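You operate a simulated robot arm through the tools that you are given. There is no shell and no other tool.

You are at the controls of a simulated robot arm. One attempt, no reset.

JOB
Power up and start the batch on the ticket: stirrer on, then heat to its mark.
Fine: first switch off the other tank's heat, then main on and stop button out; leave the batch stirring and heating.

Only the result counts: the job must be done as asked and must still hold three seconds after the hand-in. Knocking over, shifting, dropping, spilling or breaking anything else fails it.

ROBOT AND FRAMES
A 7-joint arm with a two-finger parallel gripper, fixed in place. Base frame: the origin is on the floor under the middle of its stand, x ahead of it, y to its left, z up. Lengths are in mm, angles in rad, forces in N, time in s.
It reaches about 1479 mm from its shoulder. Its first joint turns from -2.897 to 2.897 rad. Payload 4.4 kg.
The tool frame sits at the grasp point between the pads (the TCP): z along the fingers, y along the line on which they close. The tips reach 23 mm beyond it. The gripper opens to 94 mm. The fingers are 38 mm wide and 10 mm thick; the gripper's body (54 by 96 mm) begins 39 mm behind the TCP.
Orientation is that of the tool frame in the base frame, as a unit quaternion [w, x, y, z]. With the fingers straight down and closing along the base's y, the tool's x points along the base's -x, its y along +y and its z along -z.

CONTROLS
- The arm moves only by the tool step_arm. Its argument "rows" is a list of rows, each an object of numbers (a shift or turn left out is 0, a gripper value left out holds the last): "tx", "ty", "tz": the shift along the tool's x, y, z in units of 25 mm (1.0 is 25 mm); "wx", "wy", "wz": the turn, a rotation vector about the tool's x, y, z in units of 4 degrees (1.0 is 4 degrees); "grip": the gripper command, from -1 (fully open) to 1 (shut), values between in proportion. In form: [{"tx": .., "ty": .., "tz": .., "wx": .., "wy": .., "wz": .., "grip": ..}, ...]. A call has 1 to 20 rows; each row shifts and turns the commanded pose from where the row before left it, along the tool's axes as they then stand. A call with a number of a shift or a turn outside -1 to 1 is refused whole. A row lasts 0.2 s, in which the tool goes at most 50 mm and 0.15 rad; a call with a longer step from one row to the next is refused whole, and so is a gripper value outside its range. Where a pose cannot be reached the arm comes as near as it can. A force on the tool above 90 N (or 10 N above the force at the start of the call, whichever is more), or a blocked arm, ends the call early, and 0.2 s more pass. The fingers move at their own pace (about 72 mm/s each) and stop on an object; they squeeze with about 26 N. The grip force told is the motor's: it shows also when the fingers shut on nothing. Time passes only in rows, and 0.2 s behind the last, so rows that do not move let the fingers close. It gives the time, the measured TCP pose, the force on the tool (base axes), the opening and the grip force at its end, in the units of the frame above (readings bear some noise), with the torque about the TCP (base axes, N m) and any sound that the robot's microphone picked up.
- Cameras (640 x 400 px; columns grow to the right, rows downward): "scene" is fixed at [49.7, -500.8, 1467.9]; the picture's right is [0.56, -0.83, 0.00], its down [-0.28, -0.19, -0.94] and it looks along [0.78, 0.53, -0.34] (base axes); focal length 329 px, centre (320, 200). "wrist" rides on the gripper at [86, 16, -75] in the tool frame; the picture's right is [-0.18, 0.98, 0.00], its down [-0.58, -0.11, -0.81] and it looks along [-0.79, -0.15, 0.59] (tool axes); focal length 243 px, centre (320, 200). There is no depth. A picture from a camera that has moved, and an enlarged one, comes with that camera's place and axes in the base frame and with its lens.
- snapshot(camera): a new picture of that camera. It takes no simulated time.
- enlarge(camera, box): a new picture of the part [left, top, right, bottom] of that camera's present view, enlarged. It takes no simulated time.
- sign_off(): hands the job in; it is judged then, once.

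Places have to be worked out from the pictures, the camera data and where the tool is seen. Open the gripper and draw the arm clear of the work before you hand the job in, unless the task says otherwise.

The tools are called after "Call:" by a JSON object that holds its "api" and its "payload". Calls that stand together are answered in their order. step_arm: Moves the arm, as the interface text tells. Its arguments: {"type":"object","properties":{"rows":{"type":"array"}},"required":["rows"]} The other tools are called the same way: snapshot (camera) takes a picture; enlarge (camera, box) takes an enlarged picture of a part of a camera's view; sign_off () hands the job in.

At the start:

```text
clock: 0.0
tcp_pos: [680.0, 389.9, 1296.5]
ee_rot: [0.0, 0.001, 1.0, -0.001]
wrist_force: [0.4, 1.3, -0.7]
torque: [0.02, -0.03, -0.03]
finger_gap: 93.8
gripper_force: 0.1
```

scene: 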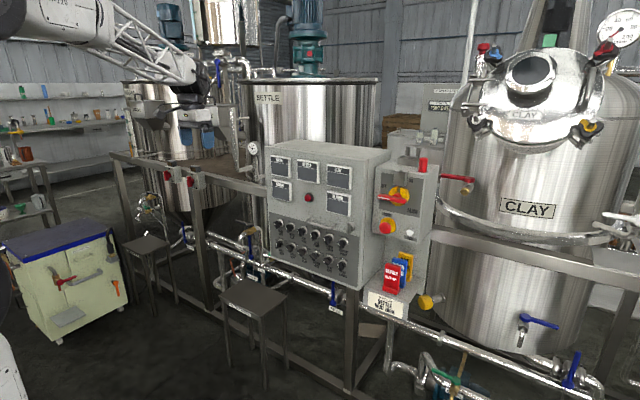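
wrist: 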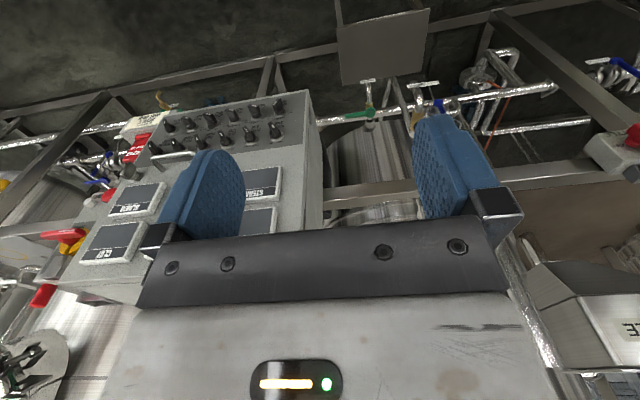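

I see a control panel with displays, many small switches or knobs, a main switch and a stop button. I'll enlarge several parts of the scene to read the labels and the ticket.

Call:
{"api": "enlarge", "payload": {"camera": "scene", "box": [260, 140, 390, 221]}}

Call:
{"api": "enlarge", "payload": {"camera": "scene", "box": [260, 205, 390, 286]}}

Call:
{"api": "enlarge", "payload": {"camera": "scene", "box": [350, 150, 480, 231]}}

Call:
{"api": "enlarge", "payload": {"camera": "scene", "box": [340, 240, 470, 321]}}

Call:
{"api": "enlarge", "payload": {"camera": "scene", "box": [390, 70, 520, 151]}}

Call:
{"api": "enlarge", "payload": {"camera": "scene", "box": [140, 140, 270, 221]}}

```text
4.92 times, centred on (325, 180) of scene
camera zoom: at [49.7, -500.8, 1467.9], right [0.56, -0.83, 0.0], down [-0.28, -0.19, -0.94], along [0.78, 0.53, -0.34], focal length 1619 px, centre (295, 296)
```

zoom: 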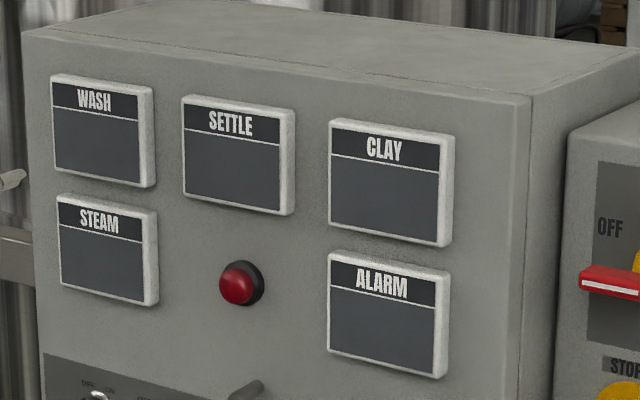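

```text
4.92 times, centred on (325, 246) of scene
camera zoom: at [49.7, -500.8, 1467.9], right [0.56, -0.83, 0.0], down [-0.28, -0.19, -0.94], along [0.78, 0.53, -0.34], focal length 1619 px, centre (295, -24)
```

zoom: 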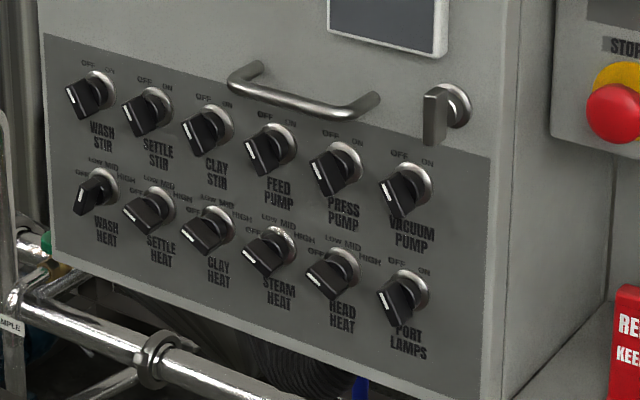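

```text
4.92 times, centred on (415, 190) of scene
camera zoom: at [49.7, -500.8, 1467.9], right [0.56, -0.83, 0.0], down [-0.28, -0.19, -0.94], along [0.78, 0.53, -0.34], focal length 1619 px, centre (-148, 247)
```

zoom: 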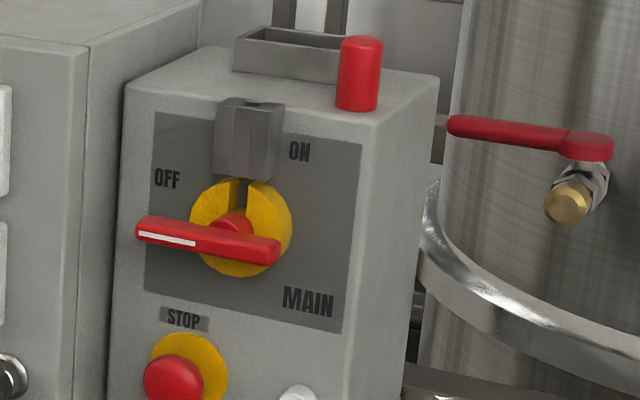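

```text
4.92 times, centred on (405, 280) of scene
camera zoom: at [49.7, -500.8, 1467.9], right [0.56, -0.83, 0.0], down [-0.28, -0.19, -0.94], along [0.78, 0.53, -0.34], focal length 1619 px, centre (-98, -196)
```

zoom: 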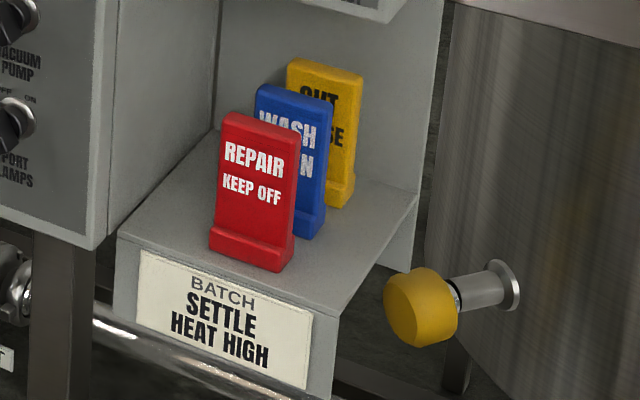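

```text
4.92 times, centred on (455, 110) of scene
camera zoom: at [49.7, -500.8, 1467.9], right [0.56, -0.83, 0.0], down [-0.28, -0.19, -0.94], along [0.78, 0.53, -0.34], focal length 1619 px, centre (-345, 641)
```

zoom: 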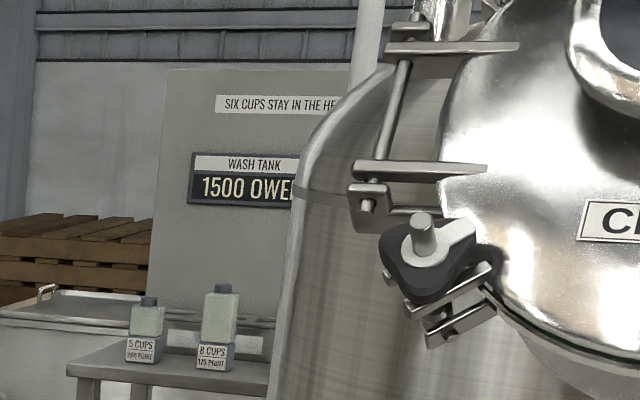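

```text
4.92 times, centred on (205, 180) of scene
camera zoom: at [49.7, -500.8, 1467.9], right [0.56, -0.83, 0.0], down [-0.28, -0.19, -0.94], along [0.78, 0.53, -0.34], focal length 1619 px, centre (886, 296)
```

zoom: 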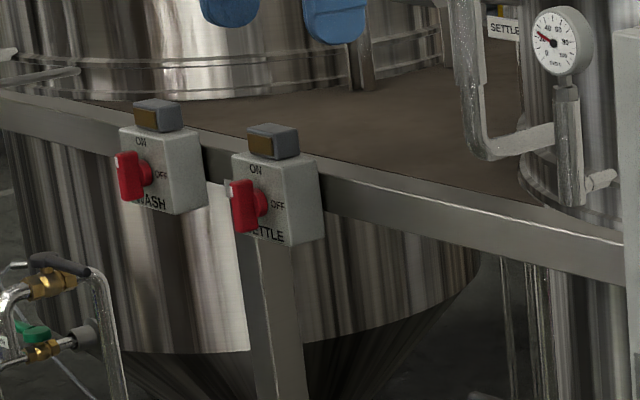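

The ticket says BATCH SETTLE, HEAT HIGH, and the WASH HEAT knob looks off its OFF mark. I'll look closer at each of the controls.

Call:
{"api": "enlarge", "payload": {"camera": "scene", "box": [268, 215, 316, 245]}}

Call:
{"api": "enlarge", "payload": {"camera": "scene", "box": [268, 235, 316, 265]}}

Call:
{"api": "enlarge", "payload": {"camera": "scene", "box": [306, 240, 354, 270]}}

Call:
{"api": "enlarge", "payload": {"camera": "scene", "box": [306, 218, 354, 248]}}

Call:
{"api": "enlarge", "payload": {"camera": "scene", "box": [370, 210, 434, 250]}}

Call:
{"api": "enlarge", "payload": {"camera": "scene", "box": [376, 165, 440, 205]}}

Call:
{"api": "enlarge", "payload": {"camera": "scene", "box": [155, 155, 219, 195]}}

Call:
{"api": "snapshot", "payload": {"camera": "wrist"}}

```text
13.33 times, centred on (292, 230) of scene
camera zoom: at [49.7, -500.8, 1467.9], right [0.56, -0.83, 0.0], down [-0.28, -0.19, -0.94], along [0.78, 0.53, -0.34], focal length 4385 px, centre (693, -200)
```

zoom: 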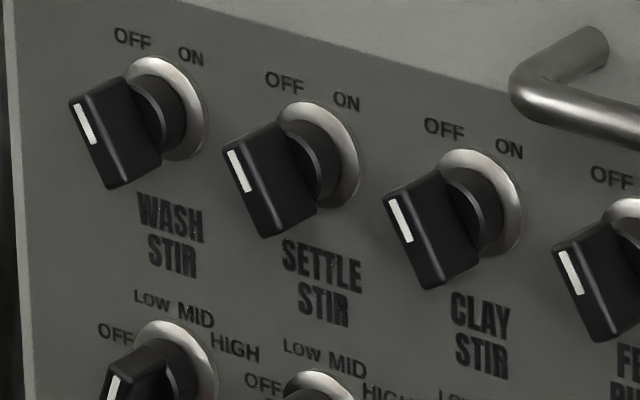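

```text
13.33 times, centred on (292, 250) of scene
camera zoom: at [49.7, -500.8, 1467.9], right [0.56, -0.83, 0.0], down [-0.28, -0.19, -0.94], along [0.78, 0.53, -0.34], focal length 4385 px, centre (693, -467)
```

zoom: 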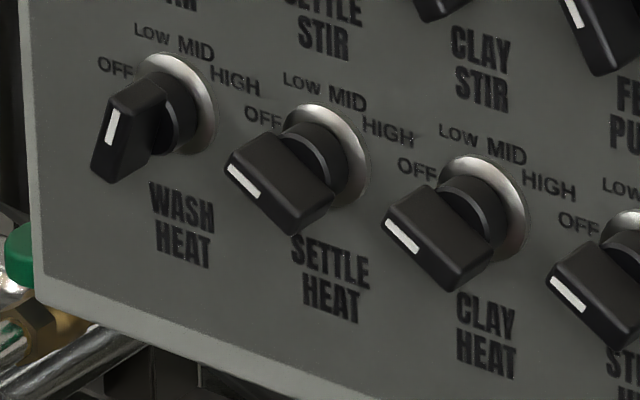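

```text
13.33 times, centred on (330, 255) of scene
camera zoom: at [49.7, -500.8, 1467.9], right [0.56, -0.83, 0.0], down [-0.28, -0.19, -0.94], along [0.78, 0.53, -0.34], focal length 4385 px, centre (187, -533)
```

zoom: 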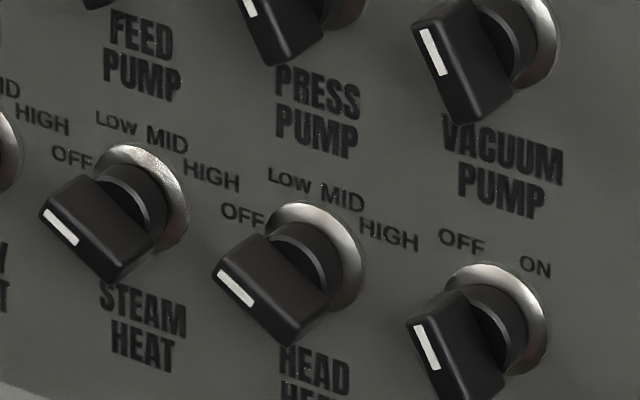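

```text
13.33 times, centred on (330, 233) of scene
camera zoom: at [49.7, -500.8, 1467.9], right [0.56, -0.83, 0.0], down [-0.28, -0.19, -0.94], along [0.78, 0.53, -0.34], focal length 4385 px, centre (187, -240)
```

zoom: 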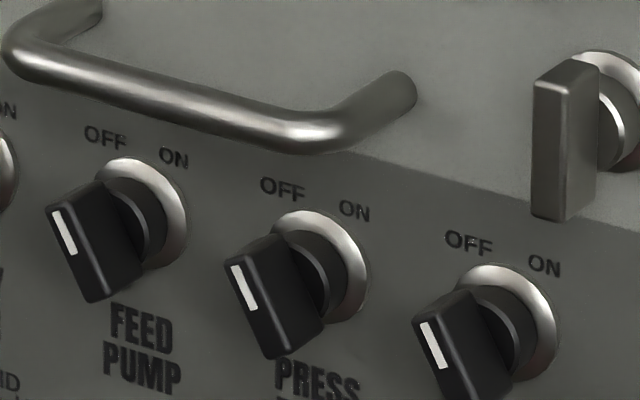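

```text
10.00 times, centred on (402, 230) of scene
camera zoom: at [49.7, -500.8, 1467.9], right [0.56, -0.83, 0.0], down [-0.28, -0.19, -0.94], along [0.78, 0.53, -0.34], focal length 3289 px, centre (-500, -100)
```

zoom: 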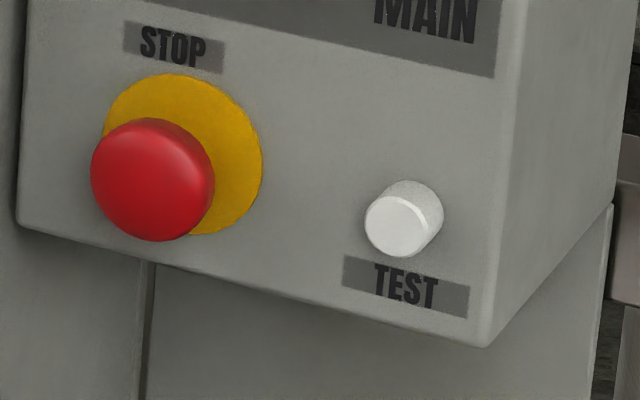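

```text
10.00 times, centred on (408, 185) of scene
camera zoom: at [49.7, -500.8, 1467.9], right [0.56, -0.83, 0.0], down [-0.28, -0.19, -0.94], along [0.78, 0.53, -0.34], focal length 3289 px, centre (-560, 350)
```

zoom: 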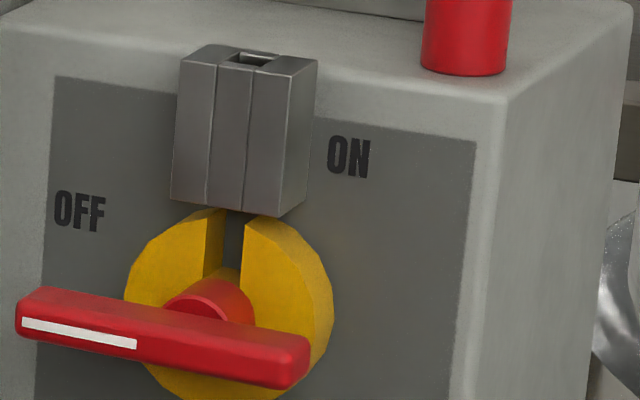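

```text
10.00 times, centred on (187, 175) of scene
camera zoom: at [49.7, -500.8, 1467.9], right [0.56, -0.83, 0.0], down [-0.28, -0.19, -0.94], along [0.78, 0.53, -0.34], focal length 3289 px, centre (1650, 450)
```

zoom: 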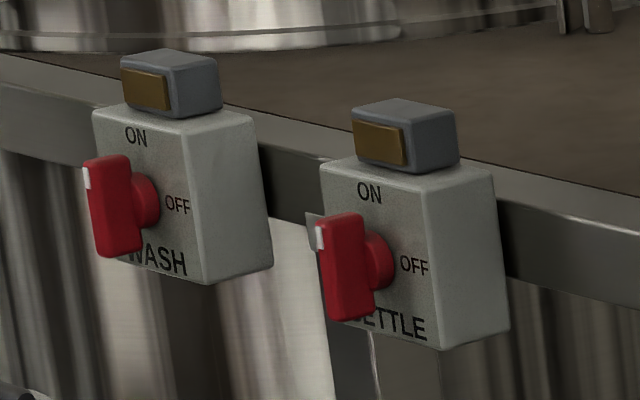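

```text
taken
camera wrist: at [593.1, 406.5, 1371.5], right [0.18, 0.98, 0.0], down [0.58, -0.11, 0.81], along [0.79, -0.15, -0.59], focal length 243 px, centre (320, 200)
```

wrist: 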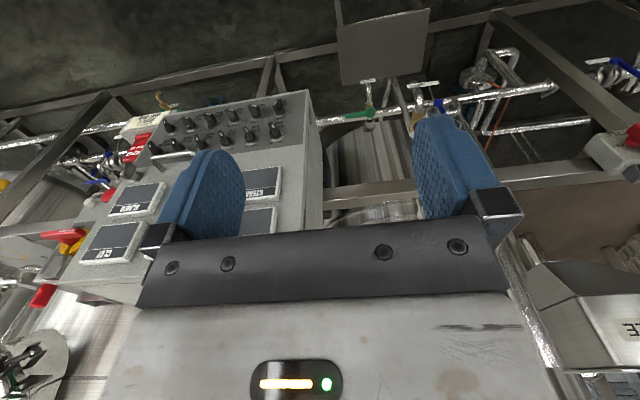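

Two views allow triangulation. I'll enlarge the wrist view of the cabinet for finer pixel positions.

Call:
{"api": "enlarge", "payload": {"camera": "wrist", "box": [60, 80, 320, 242]}}

Call:
{"api": "enlarge", "payload": {"camera": "wrist", "box": [140, 80, 300, 180]}}

Call:
{"api": "enlarge", "payload": {"camera": "wrist", "box": [0, 150, 160, 250]}}

Call:
{"api": "enlarge", "payload": {"camera": "wrist", "box": [0, 220, 160, 320]}}

```text
2.46 times, centred on (190, 161) of wrist
camera zoom: at [593.1, 406.5, 1371.5], right [0.18, 0.98, 0.0], down [0.58, -0.11, 0.81], along [0.79, -0.15, -0.59], focal length 597 px, centre (640, 296)
```

zoom: 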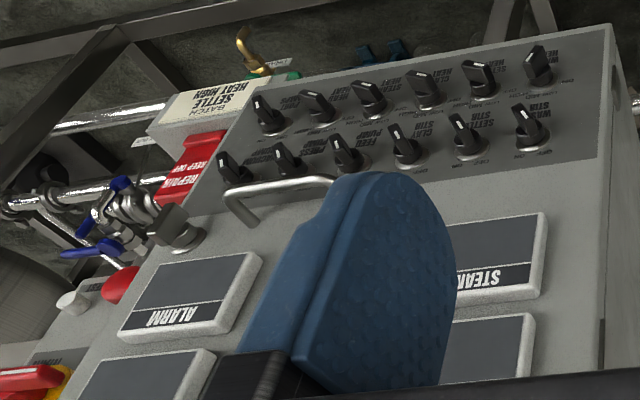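

```text
4.00 times, centred on (220, 130) of wrist
camera zoom: at [593.1, 406.5, 1371.5], right [0.18, 0.98, 0.0], down [0.58, -0.11, 0.81], along [0.79, -0.15, -0.59], focal length 970 px, centre (720, 480)
```

zoom: 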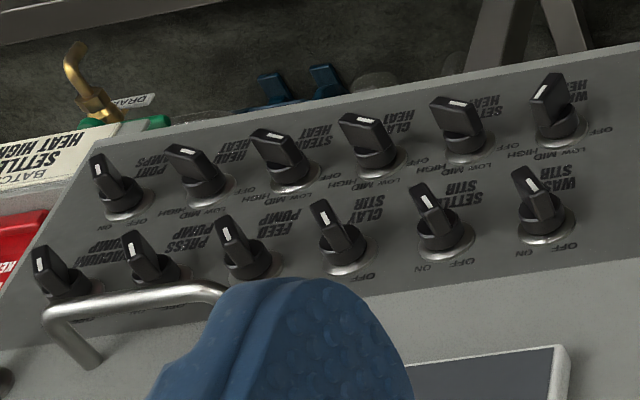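

```text
4.00 times, centred on (80, 200) of wrist
camera zoom: at [593.1, 406.5, 1371.5], right [0.18, 0.98, 0.0], down [0.58, -0.11, 0.81], along [0.79, -0.15, -0.59], focal length 970 px, centre (1280, 200)
```

zoom: 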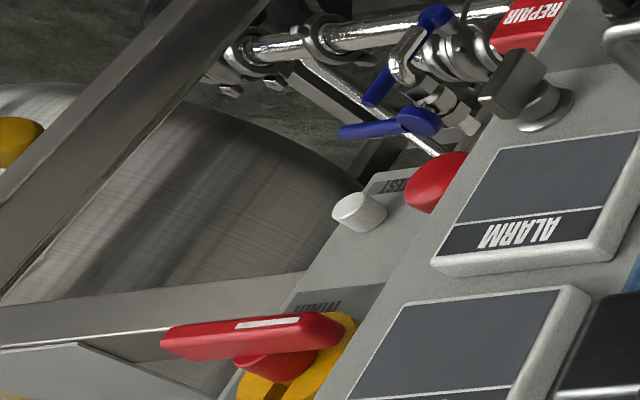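

```text
4.00 times, centred on (80, 270) of wrist
camera zoom: at [593.1, 406.5, 1371.5], right [0.18, 0.98, 0.0], down [0.58, -0.11, 0.81], along [0.79, -0.15, -0.59], focal length 970 px, centre (1280, -80)
```

zoom: 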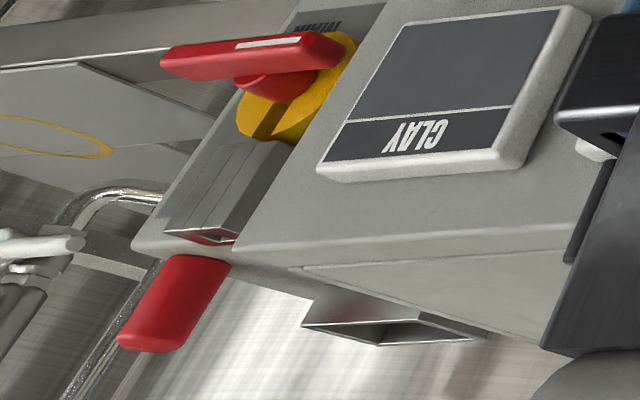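

Triangulating the two views puts the panel face near x≈905 facing -x, with heat knobs at z≈884 and WASH HEAT at y≈256, SETTLE HEAT at y≈200 (55 mm pitch). I'll first pitch the tool in place so the fingers point at the panel (+x).

Call:
{"api": "step_arm", "payload": {"rows": [{"wy": -1, "grip": -1}, {"wy": -1}, {"wy": -1}, {"wy": -1}, {"wy": -1}, {"wy": -1}, {"wy": -1}, {"wy": -1}, {"wy": -1}, {"wy": -1}]}}

```text
clock: 2.2
tcp_pos: [680.0, 390.2, 1296.8]
ee_rot: [0.342, 0.0, 0.94, 0.0]
wrist_force: [-0.3, 0.9, -0.1]
torque: [0.0, 0.02, 0.01]
finger_gap: 93.8
gripper_force: 0.2
```

The pitch is going as expected (40° so far). I'll continue to 90° so the fingers point straight ahead.

Call:
{"api": "step_arm", "payload": {"rows": [{"wy": -1}, {"wy": -1}, {"wy": -1}, {"wy": -1}, {"wy": -1}, {"wy": -1}, {"wy": -1}, {"wy": -1}, {"wy": -1}, {"wy": -1}, {"wy": -1}, {"wy": -1}, {"wy": -0.5}]}}

Call:
{"api": "snapshot", "payload": {"camera": "scene"}}

Call:
{"api": "snapshot", "payload": {"camera": "wrist"}}

```text
clock: 5.0
tcp_pos: [679.9, 390.2, 1297.2]
ee_rot: [0.708, 0.0, 0.706, 0.0]
wrist_force: [-0.4, 1.0, 0.5]
torque: [0.01, 0.03, 0.0]
finger_gap: 93.9
gripper_force: 0.0
```

```text
taken
```

scene: 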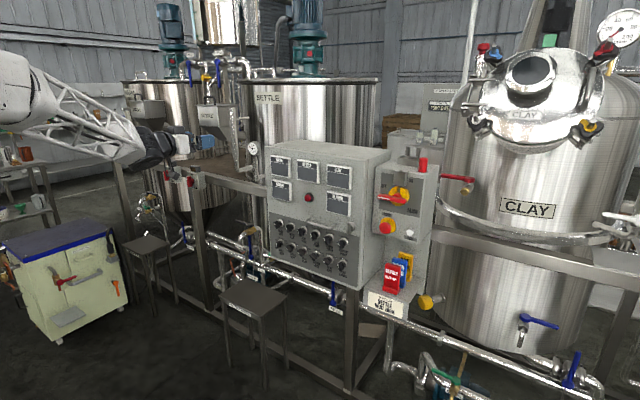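

```text
taken
camera wrist: at [604.8, 406.5, 1210.2], right [0.0, 0.98, 0.18], down [-0.81, -0.11, 0.58], along [0.59, -0.15, 0.79], focal length 243 px, centre (320, 200)
```

wrist: 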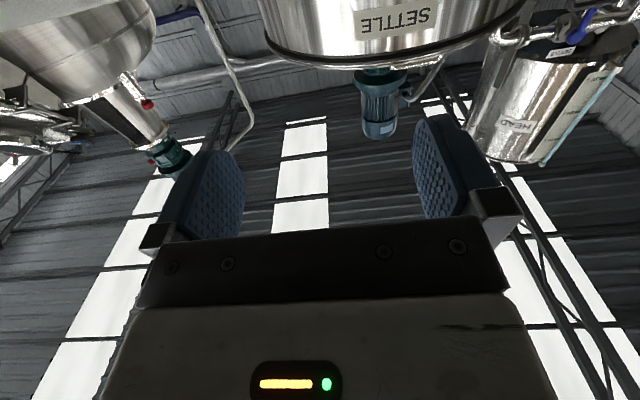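

The tool now points at +x with its x axis down and y axis to the left. I'll descend and shift right to stand in front of the WASH HEAT knob, well off the panel.

Call:
{"api": "step_arm", "payload": {"rows": [{"tx": 1, "ty": -0.33}, {"tx": 1, "ty": -0.33}, {"tx": 1, "ty": -0.33}, {"tx": 1, "ty": -0.33}, {"tx": 1, "ty": -0.33}, {"tx": 1, "ty": -0.33}, {"tx": 1, "ty": -0.33}, {"tx": 1, "ty": -0.33}, {"tx": 1, "ty": -0.33}, {"tx": 1, "ty": -0.33}, {"tx": 1, "ty": -0.33}, {"tx": 1, "ty": -0.33}, {"tx": 1, "ty": -0.33}, {"tx": 1, "ty": -0.33}, {"tx": 1, "ty": -0.33}, {"tx": 1, "ty": -0.33}, {"tx": 0.5, "ty": 0}]}}

Call:
{"api": "snapshot", "payload": {"camera": "scene"}}

Call:
{"api": "snapshot", "payload": {"camera": "wrist"}}

```text
clock: 8.6
tcp_pos: [679.0, 258.2, 883.4]
ee_rot: [0.707, 0.0, 0.707, 0.0]
wrist_force: [0.1, -0.5, -0.4]
torque: [0.0, -0.01, 0.01]
finger_gap: 93.8
gripper_force: 0.0
```

```text
taken
```

scene: 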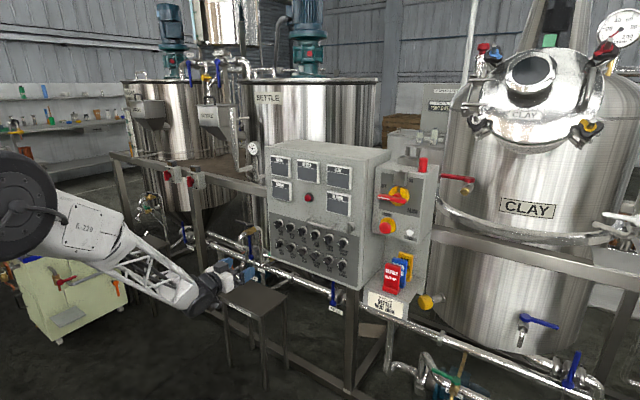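

```text
taken
camera wrist: at [604.6, 274.8, 797.3], right [0.0, 0.98, 0.18], down [-0.81, -0.11, 0.58], along [0.59, -0.15, 0.79], focal length 243 px, centre (320, 200)
```

wrist: 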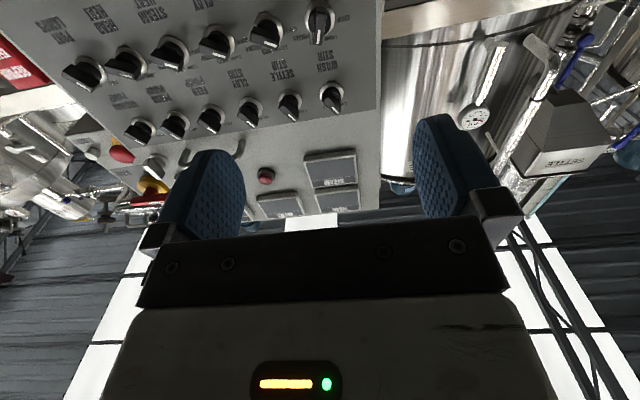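

Now the wrist camera sees the knob rows from below (upside-down). I'll enlarge to measure knob positions and angles.

Call:
{"api": "enlarge", "payload": {"camera": "wrist", "box": [230, 0, 390, 100]}}

Call:
{"api": "enlarge", "payload": {"camera": "wrist", "box": [50, 0, 210, 100]}}

Call:
{"api": "enlarge", "payload": {"camera": "wrist", "box": [60, 100, 220, 200]}}

```text
4.00 times, centred on (310, 50) of wrist
camera zoom: at [604.6, 274.8, 797.3], right [0.0, 0.98, 0.18], down [-0.81, -0.11, 0.58], along [0.59, -0.15, 0.79], focal length 970 px, centre (360, 800)
```

zoom: 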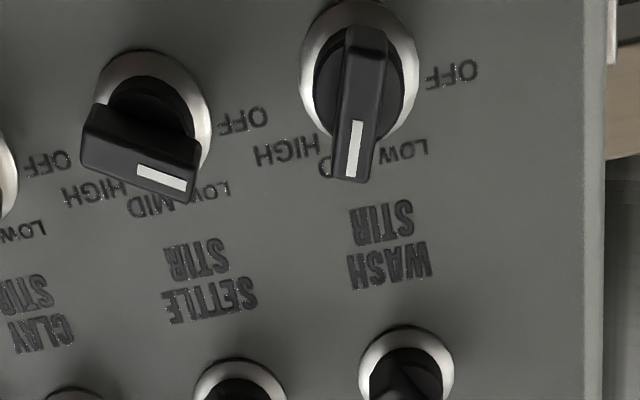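

```text
4.00 times, centred on (130, 50) of wrist
camera zoom: at [604.6, 274.8, 797.3], right [0.0, 0.98, 0.18], down [-0.81, -0.11, 0.58], along [0.59, -0.15, 0.79], focal length 970 px, centre (1080, 800)
```

zoom: 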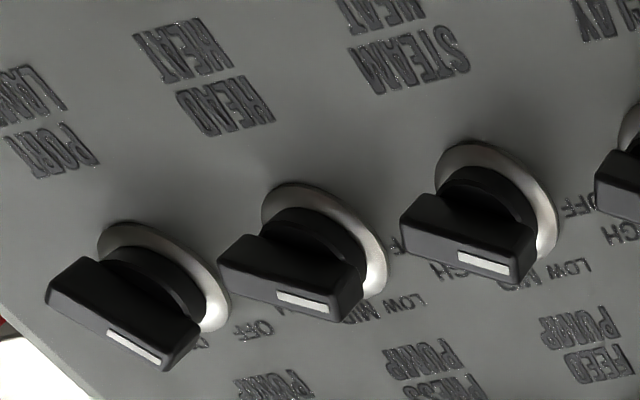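

```text
4.00 times, centred on (140, 150) of wrist
camera zoom: at [604.6, 274.8, 797.3], right [0.0, 0.98, 0.18], down [-0.81, -0.11, 0.58], along [0.59, -0.15, 0.79], focal length 970 px, centre (1040, 400)
```

zoom: 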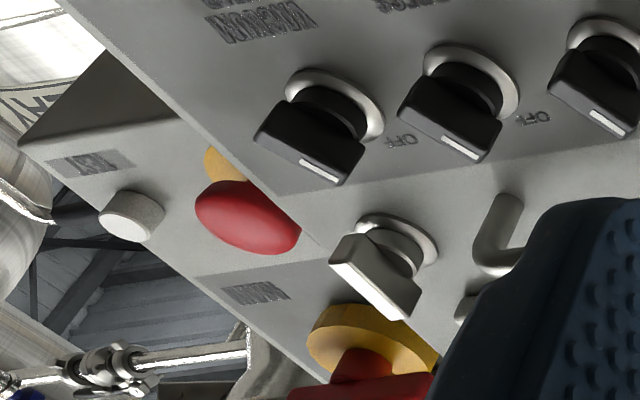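

WASH HEAT measures at about +20° (MID), SETTLE HEAT at −60° (OFF), so the scale is −60/−20/+20/+60. I'll move closer to WASH HEAT (≈[874, 257, 885]), roll +20° to match its bar, and preshape the gripper to ~26 mm.

Call:
{"api": "step_arm", "payload": {"rows": [{"tx": -0.08, "ty": -0.03, "grip": 0.447}, {"tz": 1, "wz": 1}, {"tz": 1, "wz": 1}, {"tz": 1, "wz": 1}, {"tz": 1, "wz": 1}, {"tz": 1, "wz": 1}, {"tz": 0.8}, {}]}}

Call:
{"api": "snapshot", "payload": {"camera": "wrist"}}

Call:
{"api": "enlarge", "payload": {"camera": "scene", "box": [220, 200, 348, 280]}}

```text
clock: 10.4
tcp_pos: [825.7, 295.8, 917.6]
ee_rot: [0.695, 0.123, 0.699, 0.112]
wrist_force: [-0.1, 0.3, 0.8]
torque: [0.01, 0.0, -0.02]
finger_gap: 25.8
gripper_force: 0.0
out of reach, approached as far as the arm can: row 5, 6, 7
```

```text
taken
camera wrist: at [750.2, 340.7, 841.9], right [0.02, 0.87, 0.5], down [-0.81, -0.28, 0.52], along [0.59, -0.41, 0.69], focal length 243 px, centre (320, 200)
```

wrist: 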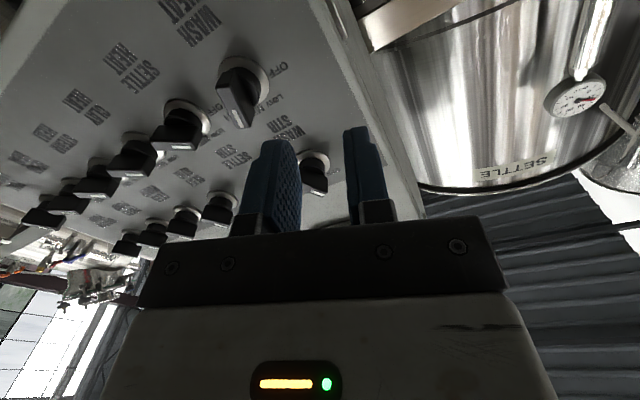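

```text
5.00 times, centred on (284, 240) of scene
camera zoom: at [49.7, -500.8, 1467.9], right [0.56, -0.83, 0.0], down [-0.28, -0.19, -0.94], along [0.78, 0.53, -0.34], focal length 1644 px, centre (500, 0)
```

zoom: 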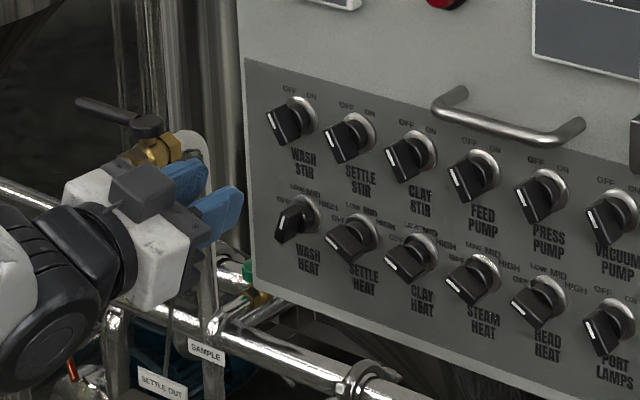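

The arm reports out of reach in the last rows: the TCP ended at [826, 296, 918], off target, so some joint limit is involved. I'll roll back to 0° to see whether the position becomes reachable.

Call:
{"api": "step_arm", "payload": {"rows": [{"wz": -1}, {"wz": -1}, {"wz": -1}, {"wz": -1}, {"wz": -1}, {}]}}

Call:
{"api": "snapshot", "payload": {"camera": "scene"}}

```text
clock: 11.8
tcp_pos: [826.2, 294.6, 919.4]
ee_rot: [0.707, 0.0, 0.707, 0.0]
wrist_force: [0.5, 0.7, 0.3]
torque: [-0.03, -0.01, 0.0]
finger_gap: 25.8
gripper_force: 0.1
```

```text
taken
```

scene: 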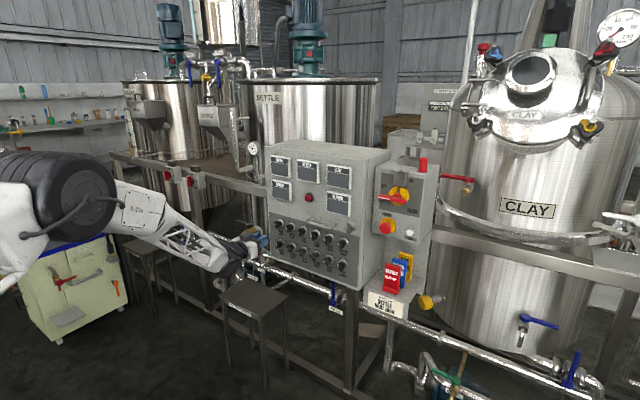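

The commanded pose follows the reached one. At roll 0 the pose holds fine; now I'll try shifting to y≈257, z≈885 at roll 0 to test reach.

Call:
{"api": "step_arm", "payload": {"rows": [{"ty": -0.5, "tx": 0.45}, {"ty": -0.5, "tx": 0.45}, {"ty": -0.5, "tx": 0.46}, {}]}}

```text
clock: 12.8
tcp_pos: [825.2, 257.2, 884.0]
ee_rot: [0.707, 0.0, 0.707, 0.0]
wrist_force: [-0.9, 0.4, -0.6]
torque: [0.01, -0.01, -0.01]
finger_gap: 26.0
gripper_force: 0.0
```

Roll 0 at this place is reachable. Now I'll test how far positive roll goes here, in small steps.

Call:
{"api": "step_arm", "payload": {"rows": [{"wz": 1}, {"wz": 1}, {"wz": 1}, {}]}}

```text
clock: 13.8
tcp_pos: [825.6, 257.4, 886.1]
ee_rot: [0.703, 0.075, 0.703, 0.074]
wrist_force: [0.4, 0.3, -0.5]
torque: [-0.01, 0.01, 0.0]
finger_gap: 26.0
gripper_force: 0.0
```

Call:
{"api": "step_arm", "payload": {"rows": [{"wz": 1}, {"wz": 1}, {}]}}

```text
clock: 14.6
tcp_pos: [826.3, 266.5, 893.0]
ee_rot: [0.699, 0.099, 0.703, 0.089]
wrist_force: [0.3, 0.1, 0.2]
torque: [0.02, 0.01, 0.02]
finger_gap: 25.7
gripper_force: 0.0
out of reach, approached as far as the arm can: row 1, 2
```

Positive roll tops out near +13° (a wrist joint limit), so I'll use the equivalent half-turn orientation (roll ≈ −160°), which also puts the wrist camera above. I'll back off from the panel and roll the other way.

Call:
{"api": "step_arm", "payload": {"rows": [{"wz": -1}, {"tz": -1, "wz": -1}, {"tz": -1, "wz": -1}, {"tz": -1, "wz": -1}, {"tz": -1, "wz": -1}, {"wz": -1}, {"wz": -1}, {"wz": -1}, {"wz": -1}, {"wz": -1}, {"wz": -1}, {"wz": -1}, {"wz": -1}, {"wz": -1}, {"wz": -1}, {"wz": -1}, {"wz": -1}, {"wz": -1}, {"wz": -1}, {"wz": -1}]}}

```text
clock: 18.8
tcp_pos: [726.7, 267.9, 894.0]
ee_rot: [0.592, -0.377, 0.601, -0.382]
wrist_force: [-0.7, -0.6, 0.6]
torque: [-0.02, 0.0, -0.02]
finger_gap: 25.8
gripper_force: 0.0
```

Rolling negative works freely (now about −65°). Continuing.

Call:
{"api": "step_arm", "payload": {"rows": [{"wz": -1}, {"wz": -1}, {"wz": -1}, {"wz": -1}, {"wz": -1}, {"wz": -1}, {"wz": -1}, {"wz": -1}, {"wz": -1}, {"wz": -1}, {"wz": -1}, {"wz": -1}, {"wz": -1}, {"wz": -1}, {"wz": -1}, {"wz": -1}, {"wz": -1}, {"wz": -1}, {"wz": -1}, {"wz": -1}]}}

Call:
{"api": "snapshot", "payload": {"camera": "wrist"}}

Call:
{"api": "snapshot", "payload": {"camera": "scene"}}

```text
clock: 23.0
tcp_pos: [725.8, 266.8, 892.5]
ee_rot: [-0.209, 0.675, -0.219, 0.673]
wrist_force: [0.0, -1.2, -1.1]
torque: [-0.02, 0.0, -0.02]
finger_gap: 25.8
gripper_force: 0.0
```

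```text
taken
camera wrist: at [650.3, 205.4, 954.8], right [-0.01, -0.7, -0.72], down [-0.8, 0.43, -0.41], along [0.6, 0.57, -0.57], focal length 243 px, centre (320, 200)
```

wrist: 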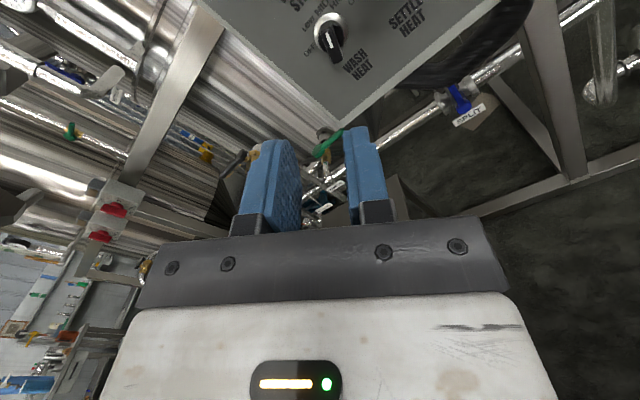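

```text
taken
```

scene: 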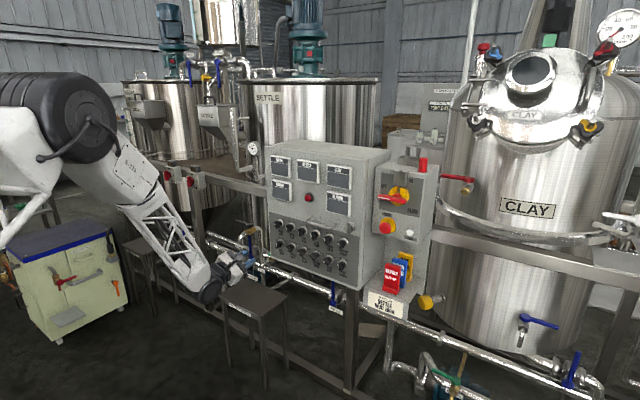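

Roll is about −145° and clear. I'll finish the roll to −160°, correct the ~1° tilt, and centre on the WASH HEAT knob axis, then look again.

Call:
{"api": "step_arm", "payload": {"rows": [{"wz": -1}, {"wz": -1}, {"wz": -1}, {"wz": -0.8}, {"wx": 0.205, "wy": 0.036}, {"tx": -0.136, "ty": 0.444}, {"tz": 1}, {"tz": 1}, {"tz": 1}, {}]}}

Call:
{"api": "snapshot", "payload": {"camera": "wrist"}}

Call:
{"api": "enlarge", "payload": {"camera": "scene", "box": [220, 200, 348, 280]}}

```text
clock: 25.2
tcp_pos: [803.1, 258.1, 884.3]
ee_rot: [-0.123, 0.696, -0.125, 0.696]
wrist_force: [0.1, 0.0, -0.1]
torque: [0.01, -0.01, 0.05]
finger_gap: 26.1
gripper_force: 0.1
```

```text
taken
camera wrist: at [727.8, 213.3, 959.5], right [0.0, -0.86, -0.51], down [-0.81, 0.3, -0.51], along [0.59, 0.41, -0.69], focal length 243 px, centre (320, 200)
```

wrist: 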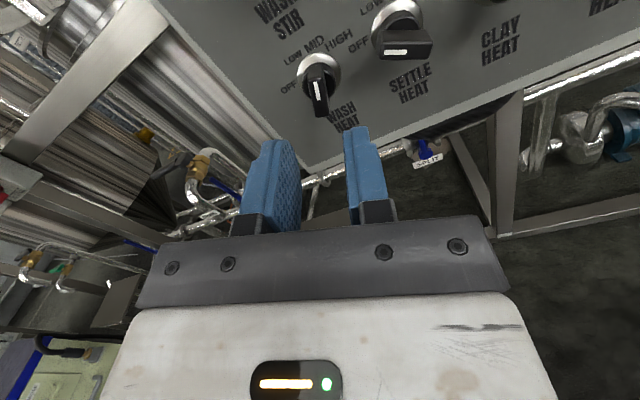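

```text
5.00 times, centred on (284, 240) of scene
camera zoom: at [49.7, -500.8, 1467.9], right [0.56, -0.83, 0.0], down [-0.28, -0.19, -0.94], along [0.78, 0.53, -0.34], focal length 1644 px, centre (500, 0)
```

zoom: 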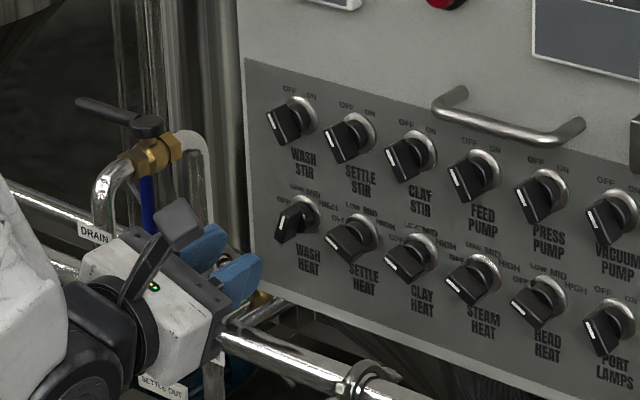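

Good view from above. I'll enlarge the wrist picture to check the knob's alignment with the finger gap.

Call:
{"api": "enlarge", "payload": {"camera": "wrist", "box": [256, 0, 448, 120]}}

Call:
{"api": "enlarge", "payload": {"camera": "wrist", "box": [224, 40, 416, 160]}}

```text
3.33 times, centred on (352, 60) of wrist
camera zoom: at [727.8, 213.3, 959.5], right [0.0, -0.86, -0.51], down [-0.81, 0.3, -0.51], along [0.59, 0.41, -0.69], focal length 809 px, centre (213, 667)
```

zoom: 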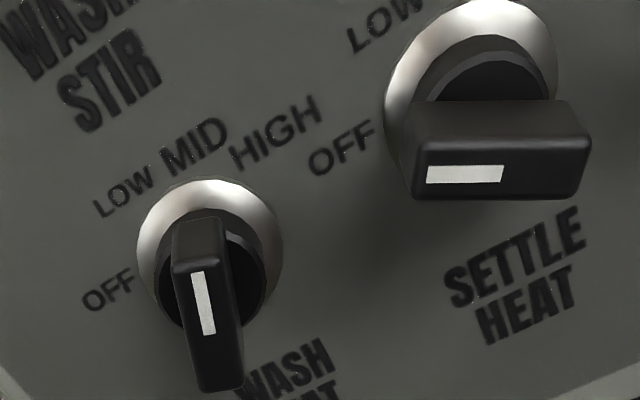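

```text
3.33 times, centred on (320, 100) of wrist
camera zoom: at [727.8, 213.3, 959.5], right [0.0, -0.86, -0.51], down [-0.81, 0.3, -0.51], along [0.59, 0.41, -0.69], focal length 809 px, centre (320, 533)
```

zoom: 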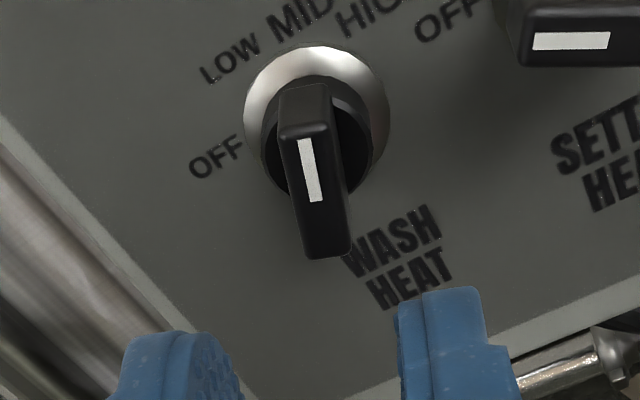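

The bar lies within ~1 mm and ~1° of the finger gap; comparing both views refines its front face to x≈868. I'll advance so the tips reach x≈880 around the bar.

Call:
{"api": "step_arm", "payload": {"rows": [{"tz": 0.7}, {"tz": 0.7}, {"tz": 0.4}, {"tz": 0.36}, {}]}}

Call:
{"api": "snapshot", "payload": {"camera": "wrist"}}

Call:
{"api": "enlarge", "payload": {"camera": "scene", "box": [240, 215, 336, 275]}}

```text
clock: 26.4
tcp_pos: [854.2, 257.6, 885.1]
ee_rot: [-0.122, 0.696, -0.123, 0.697]
wrist_force: [0.1, 0.2, 0.6]
torque: [0.02, -0.05, 0.01]
finger_gap: 25.9
gripper_force: 0.1
```

```text
taken
camera wrist: at [780.1, 213.6, 960.7], right [0.0, -0.86, -0.51], down [-0.81, 0.3, -0.51], along [0.59, 0.41, -0.69], focal length 243 px, centre (320, 200)
```

wrist: 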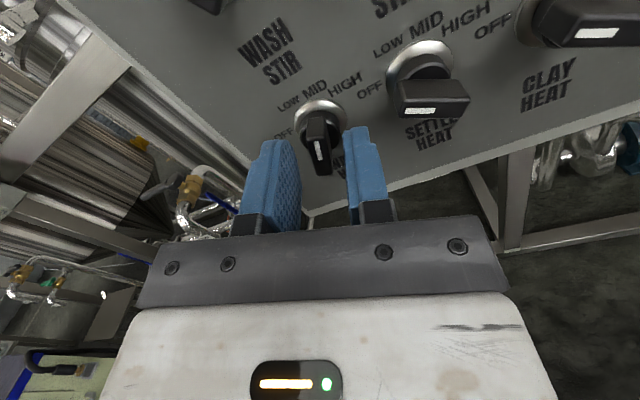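

```text
6.67 times, centred on (288, 245) of scene
camera zoom: at [49.7, -500.8, 1467.9], right [0.56, -0.83, 0.0], down [-0.28, -0.19, -0.94], along [0.78, 0.53, -0.34], focal length 2192 px, centre (533, -100)
```

zoom: 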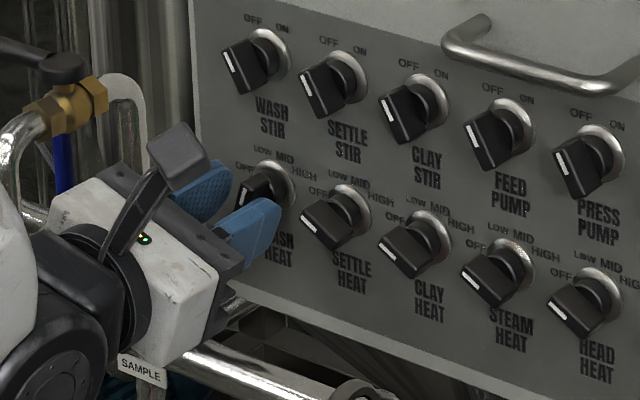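

Tips are around the bar at x≈877 with no contact force. I'll go 4 mm deeper and close to grip the bar.

Call:
{"api": "step_arm", "payload": {"rows": [{"tz": 0.16}, {"grip": 1}, {}, {}, {}]}}

Call:
{"api": "enlarge", "payload": {"camera": "wrist", "box": [224, 80, 416, 200]}}

Call:
{"api": "enlarge", "payload": {"camera": "scene", "box": [240, 215, 336, 275]}}

```text
clock: 27.6
tcp_pos: [859.5, 257.5, 886.0]
ee_rot: [-0.123, 0.696, -0.123, 0.697]
wrist_force: [-4.2, -17.4, 3.4]
torque: [-0.02, -0.09, -0.28]
finger_gap: 9.9
gripper_force: 44.9
```

```text
3.33 times, centred on (320, 140) of wrist
camera zoom: at [783.9, 213.1, 960.8], right [0.0, -0.86, -0.51], down [-0.81, 0.3, -0.51], along [0.59, 0.41, -0.69], focal length 809 px, centre (320, 400)
```

zoom: 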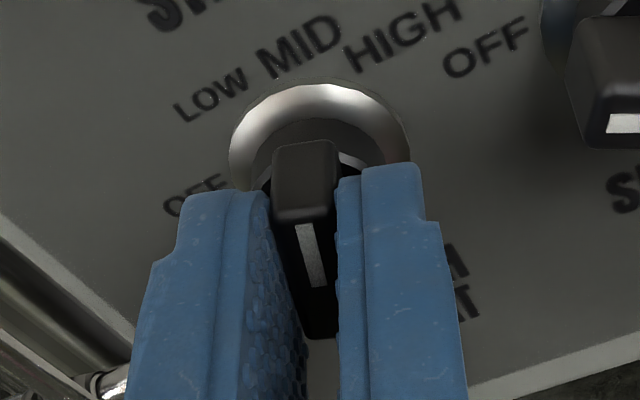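

```text
6.67 times, centred on (288, 245) of scene
camera zoom: at [49.7, -500.8, 1467.9], right [0.56, -0.83, 0.0], down [-0.28, -0.19, -0.94], along [0.78, 0.53, -0.34], focal length 2192 px, centre (533, -100)
```

zoom: 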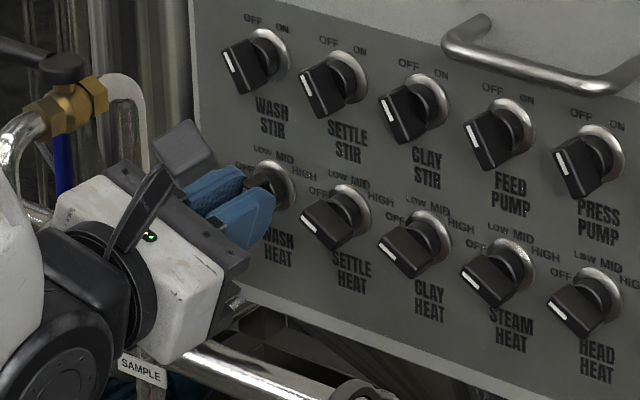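

The bar is gripped (9.9 mm) but there's about 17 N of sideways load, so the tool is slightly off-centre. I'll ease 1 mm along the force to relieve it before turning.

Call:
{"api": "step_arm", "payload": {"rows": [{"ty": 0.04}, {}]}}

```text
clock: 28.2
tcp_pos: [858.8, 256.9, 885.6]
ee_rot: [-0.125, 0.696, -0.123, 0.696]
wrist_force: [8.4, 2.6, -2.2]
torque: [-0.03, -0.97, -0.39]
finger_gap: 10.1
gripper_force: 44.7
```

Load is relieved. Now I turn counter-clockwise 40° first and check.

Call:
{"api": "step_arm", "payload": {"rows": [{"wz": -0.7}, {"wz": -0.7}, {"wz": -0.7}, {"wz": -0.7}, {"wz": -0.7}, {"wz": -0.7}, {"wz": -0.7}, {"wz": -0.7}, {"wz": -0.7}, {"wz": -0.7}, {"wz": -0.7}, {"wz": -0.7}, {"wz": -0.7}, {"wz": -0.9}]}}

Call:
{"api": "enlarge", "payload": {"camera": "wrist", "box": [224, 80, 416, 200]}}

Call:
{"api": "enlarge", "payload": {"camera": "scene", "box": [240, 215, 336, 275]}}

```text
clock: 31.2
tcp_pos: [858.5, 258.2, 886.2]
ee_rot: [0.123, 0.696, 0.123, 0.696]
wrist_force: [-7.7, 25.0, -6.1]
torque: [-0.01, 1.05, 0.06]
finger_gap: 10.1
gripper_force: 45.1
```

```text
3.33 times, centred on (320, 140) of wrist
camera zoom: at [784.0, 271.9, 972.0], right [0.0, -0.99, 0.16], down [-0.81, -0.1, -0.58], along [0.59, -0.13, -0.8], focal length 809 px, centre (320, 400)
```

zoom: 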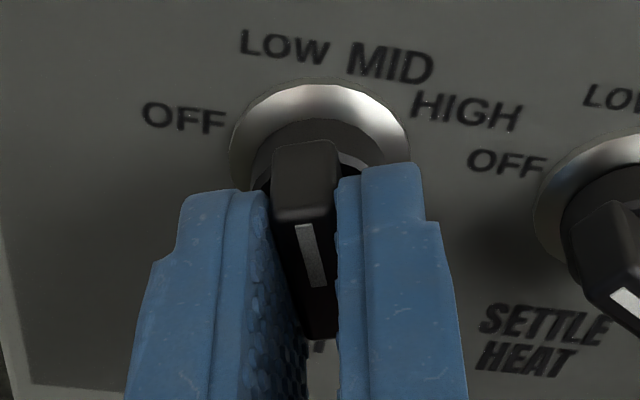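

```text
6.67 times, centred on (288, 245) of scene
camera zoom: at [49.7, -500.8, 1467.9], right [0.56, -0.83, 0.0], down [-0.28, -0.19, -0.94], along [0.78, 0.53, -0.34], focal length 2192 px, centre (533, -100)
```

zoom: 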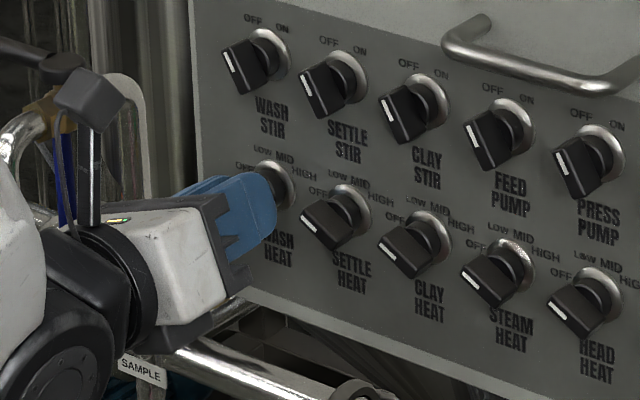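

The knob turned with the grip to LOW (−20°). I'll relieve the side load (~1 mm) and turn on towards OFF.

Call:
{"api": "step_arm", "payload": {"rows": [{"ty": -0.05}, {"wz": -0.7}, {"wz": -0.7}, {"wz": -0.7}, {"wz": -0.7}, {"wz": -0.7}, {"wz": -0.7}, {"wz": -0.8}, {}]}}

```text
clock: 33.2
tcp_pos: [858.4, 258.9, 885.5]
ee_rot: [0.242, 0.664, 0.242, 0.665]
wrist_force: [-23.2, -34.8, 9.0]
torque: [0.02, 0.51, -1.11]
finger_gap: 9.9
gripper_force: 44.9
```

Side load has built to ~35 N again with some axial load; I'll ease along those directions by ~1 mm, then continue the turn in two small parts.

Call:
{"api": "step_arm", "payload": {"rows": [{"ty": 0.05, "tx": -0.025, "tz": -0.03}, {"wz": -0.6}, {"wz": -0.6}, {"wz": -0.6}, {"wz": -0.7}, {}]}}

```text
clock: 34.6
tcp_pos: [859.3, 257.4, 886.3]
ee_rot: [0.299, 0.64, 0.299, 0.641]
wrist_force: [37.8, 5.8, -7.9]
torque: [-0.02, 0.08, 0.15]
finger_gap: 9.8
gripper_force: 44.6
```

Roll is at −230° with small side loads; 10° left to OFF. I'll ease the axial load slightly and finish, going 1–2° past.

Call:
{"api": "step_arm", "payload": {"rows": [{"tz": 0.015, "wz": -0.5}, {"wz": -0.7}, {"wz": -0.7}, {"wz": -0.7}, {}]}}

Call:
{"api": "enlarge", "payload": {"camera": "wrist", "box": [224, 80, 416, 200]}}

```text
clock: 35.8
tcp_pos: [859.0, 258.0, 886.1]
ee_rot: [0.355, 0.611, 0.356, 0.611]
wrist_force: [24.2, 32.8, -16.3]
torque: [0.31, 0.53, 0.05]
finger_gap: 10.0
gripper_force: 45.2
```

```text
3.33 times, centred on (320, 140) of wrist
camera zoom: at [783.7, 324.6, 942.3], right [0.0, -0.65, 0.76], down [-0.81, -0.45, -0.38], along [0.59, -0.61, -0.52], focal length 809 px, centre (320, 400)
```

zoom: 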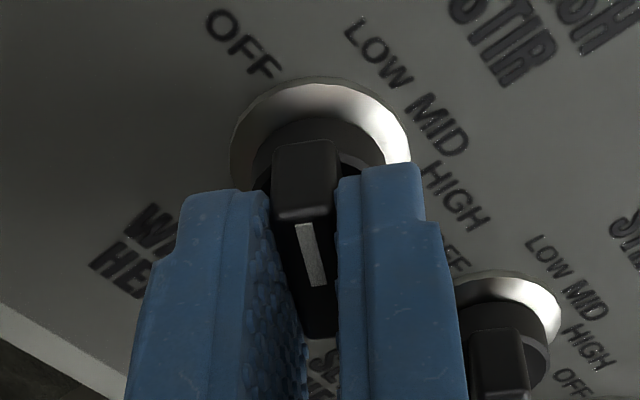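

The knob is at −60° (OFF) with stop torque felt. I'll ease the load, open to ~26 mm and back straight out.

Call:
{"api": "step_arm", "payload": {"rows": [{"ty": -0.04, "tx": 0.02}, {"grip": 0.447}, {}, {"tz": -0.5}, {"tz": -1}, {"tz": -1}, {}]}}

Call:
{"api": "snapshot", "payload": {"camera": "wrist"}}

Call:
{"api": "enlarge", "payload": {"camera": "scene", "box": [240, 215, 336, 275]}}

```text
clock: 37.4
tcp_pos: [794.4, 257.2, 885.4]
ee_rot: [0.355, 0.612, 0.355, 0.611]
wrist_force: [-0.6, -0.2, -0.7]
torque: [0.01, 0.03, -0.01]
finger_gap: 25.8
gripper_force: 0.0
```

```text
taken
camera wrist: at [720.9, 323.9, 941.5], right [0.0, -0.65, 0.76], down [-0.81, -0.45, -0.38], along [0.59, -0.62, -0.52], focal length 243 px, centre (320, 200)
```

wrist: 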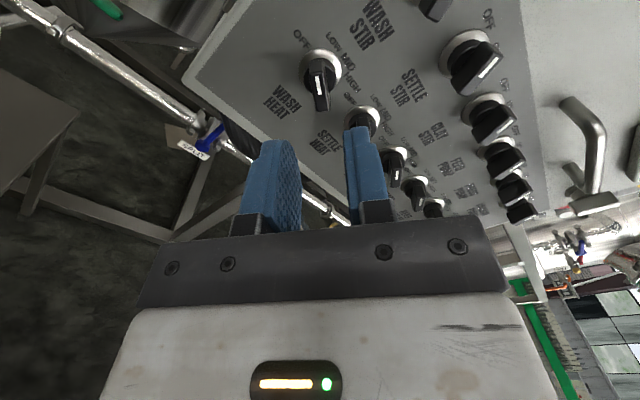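

```text
6.67 times, centred on (288, 245) of scene
camera zoom: at [49.7, -500.8, 1467.9], right [0.56, -0.83, 0.0], down [-0.28, -0.19, -0.94], along [0.78, 0.53, -0.34], focal length 2192 px, centre (533, -100)
```

zoom: 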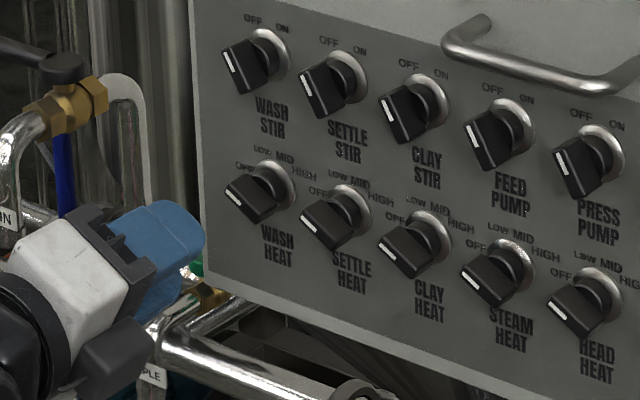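

WASH HEAT now reads OFF like its neighbours. Next is MAIN: triangulation puts its handle horizontal (OFF) with front face x≈908, pivot near y≈−172, z≈1144. I'll back off, roll to −270°, and travel there.

Call:
{"api": "step_arm", "payload": {"rows": [{"tz": -1, "wz": -1}, {"tz": -1, "wz": -1}, {"tz": -1, "wz": -1}, {"wz": -1}, {"wz": -1}, {"wz": -1}, {"wz": -1}, {"wz": -0.43}, {}]}}

```text
clock: 39.4
tcp_pos: [721.4, 256.4, 886.0]
ee_rot: [0.5, 0.499, 0.501, 0.5]
wrist_force: [-0.4, 0.2, 1.3]
torque: [-0.04, -0.01, 0.03]
finger_gap: 25.9
gripper_force: 0.1
```

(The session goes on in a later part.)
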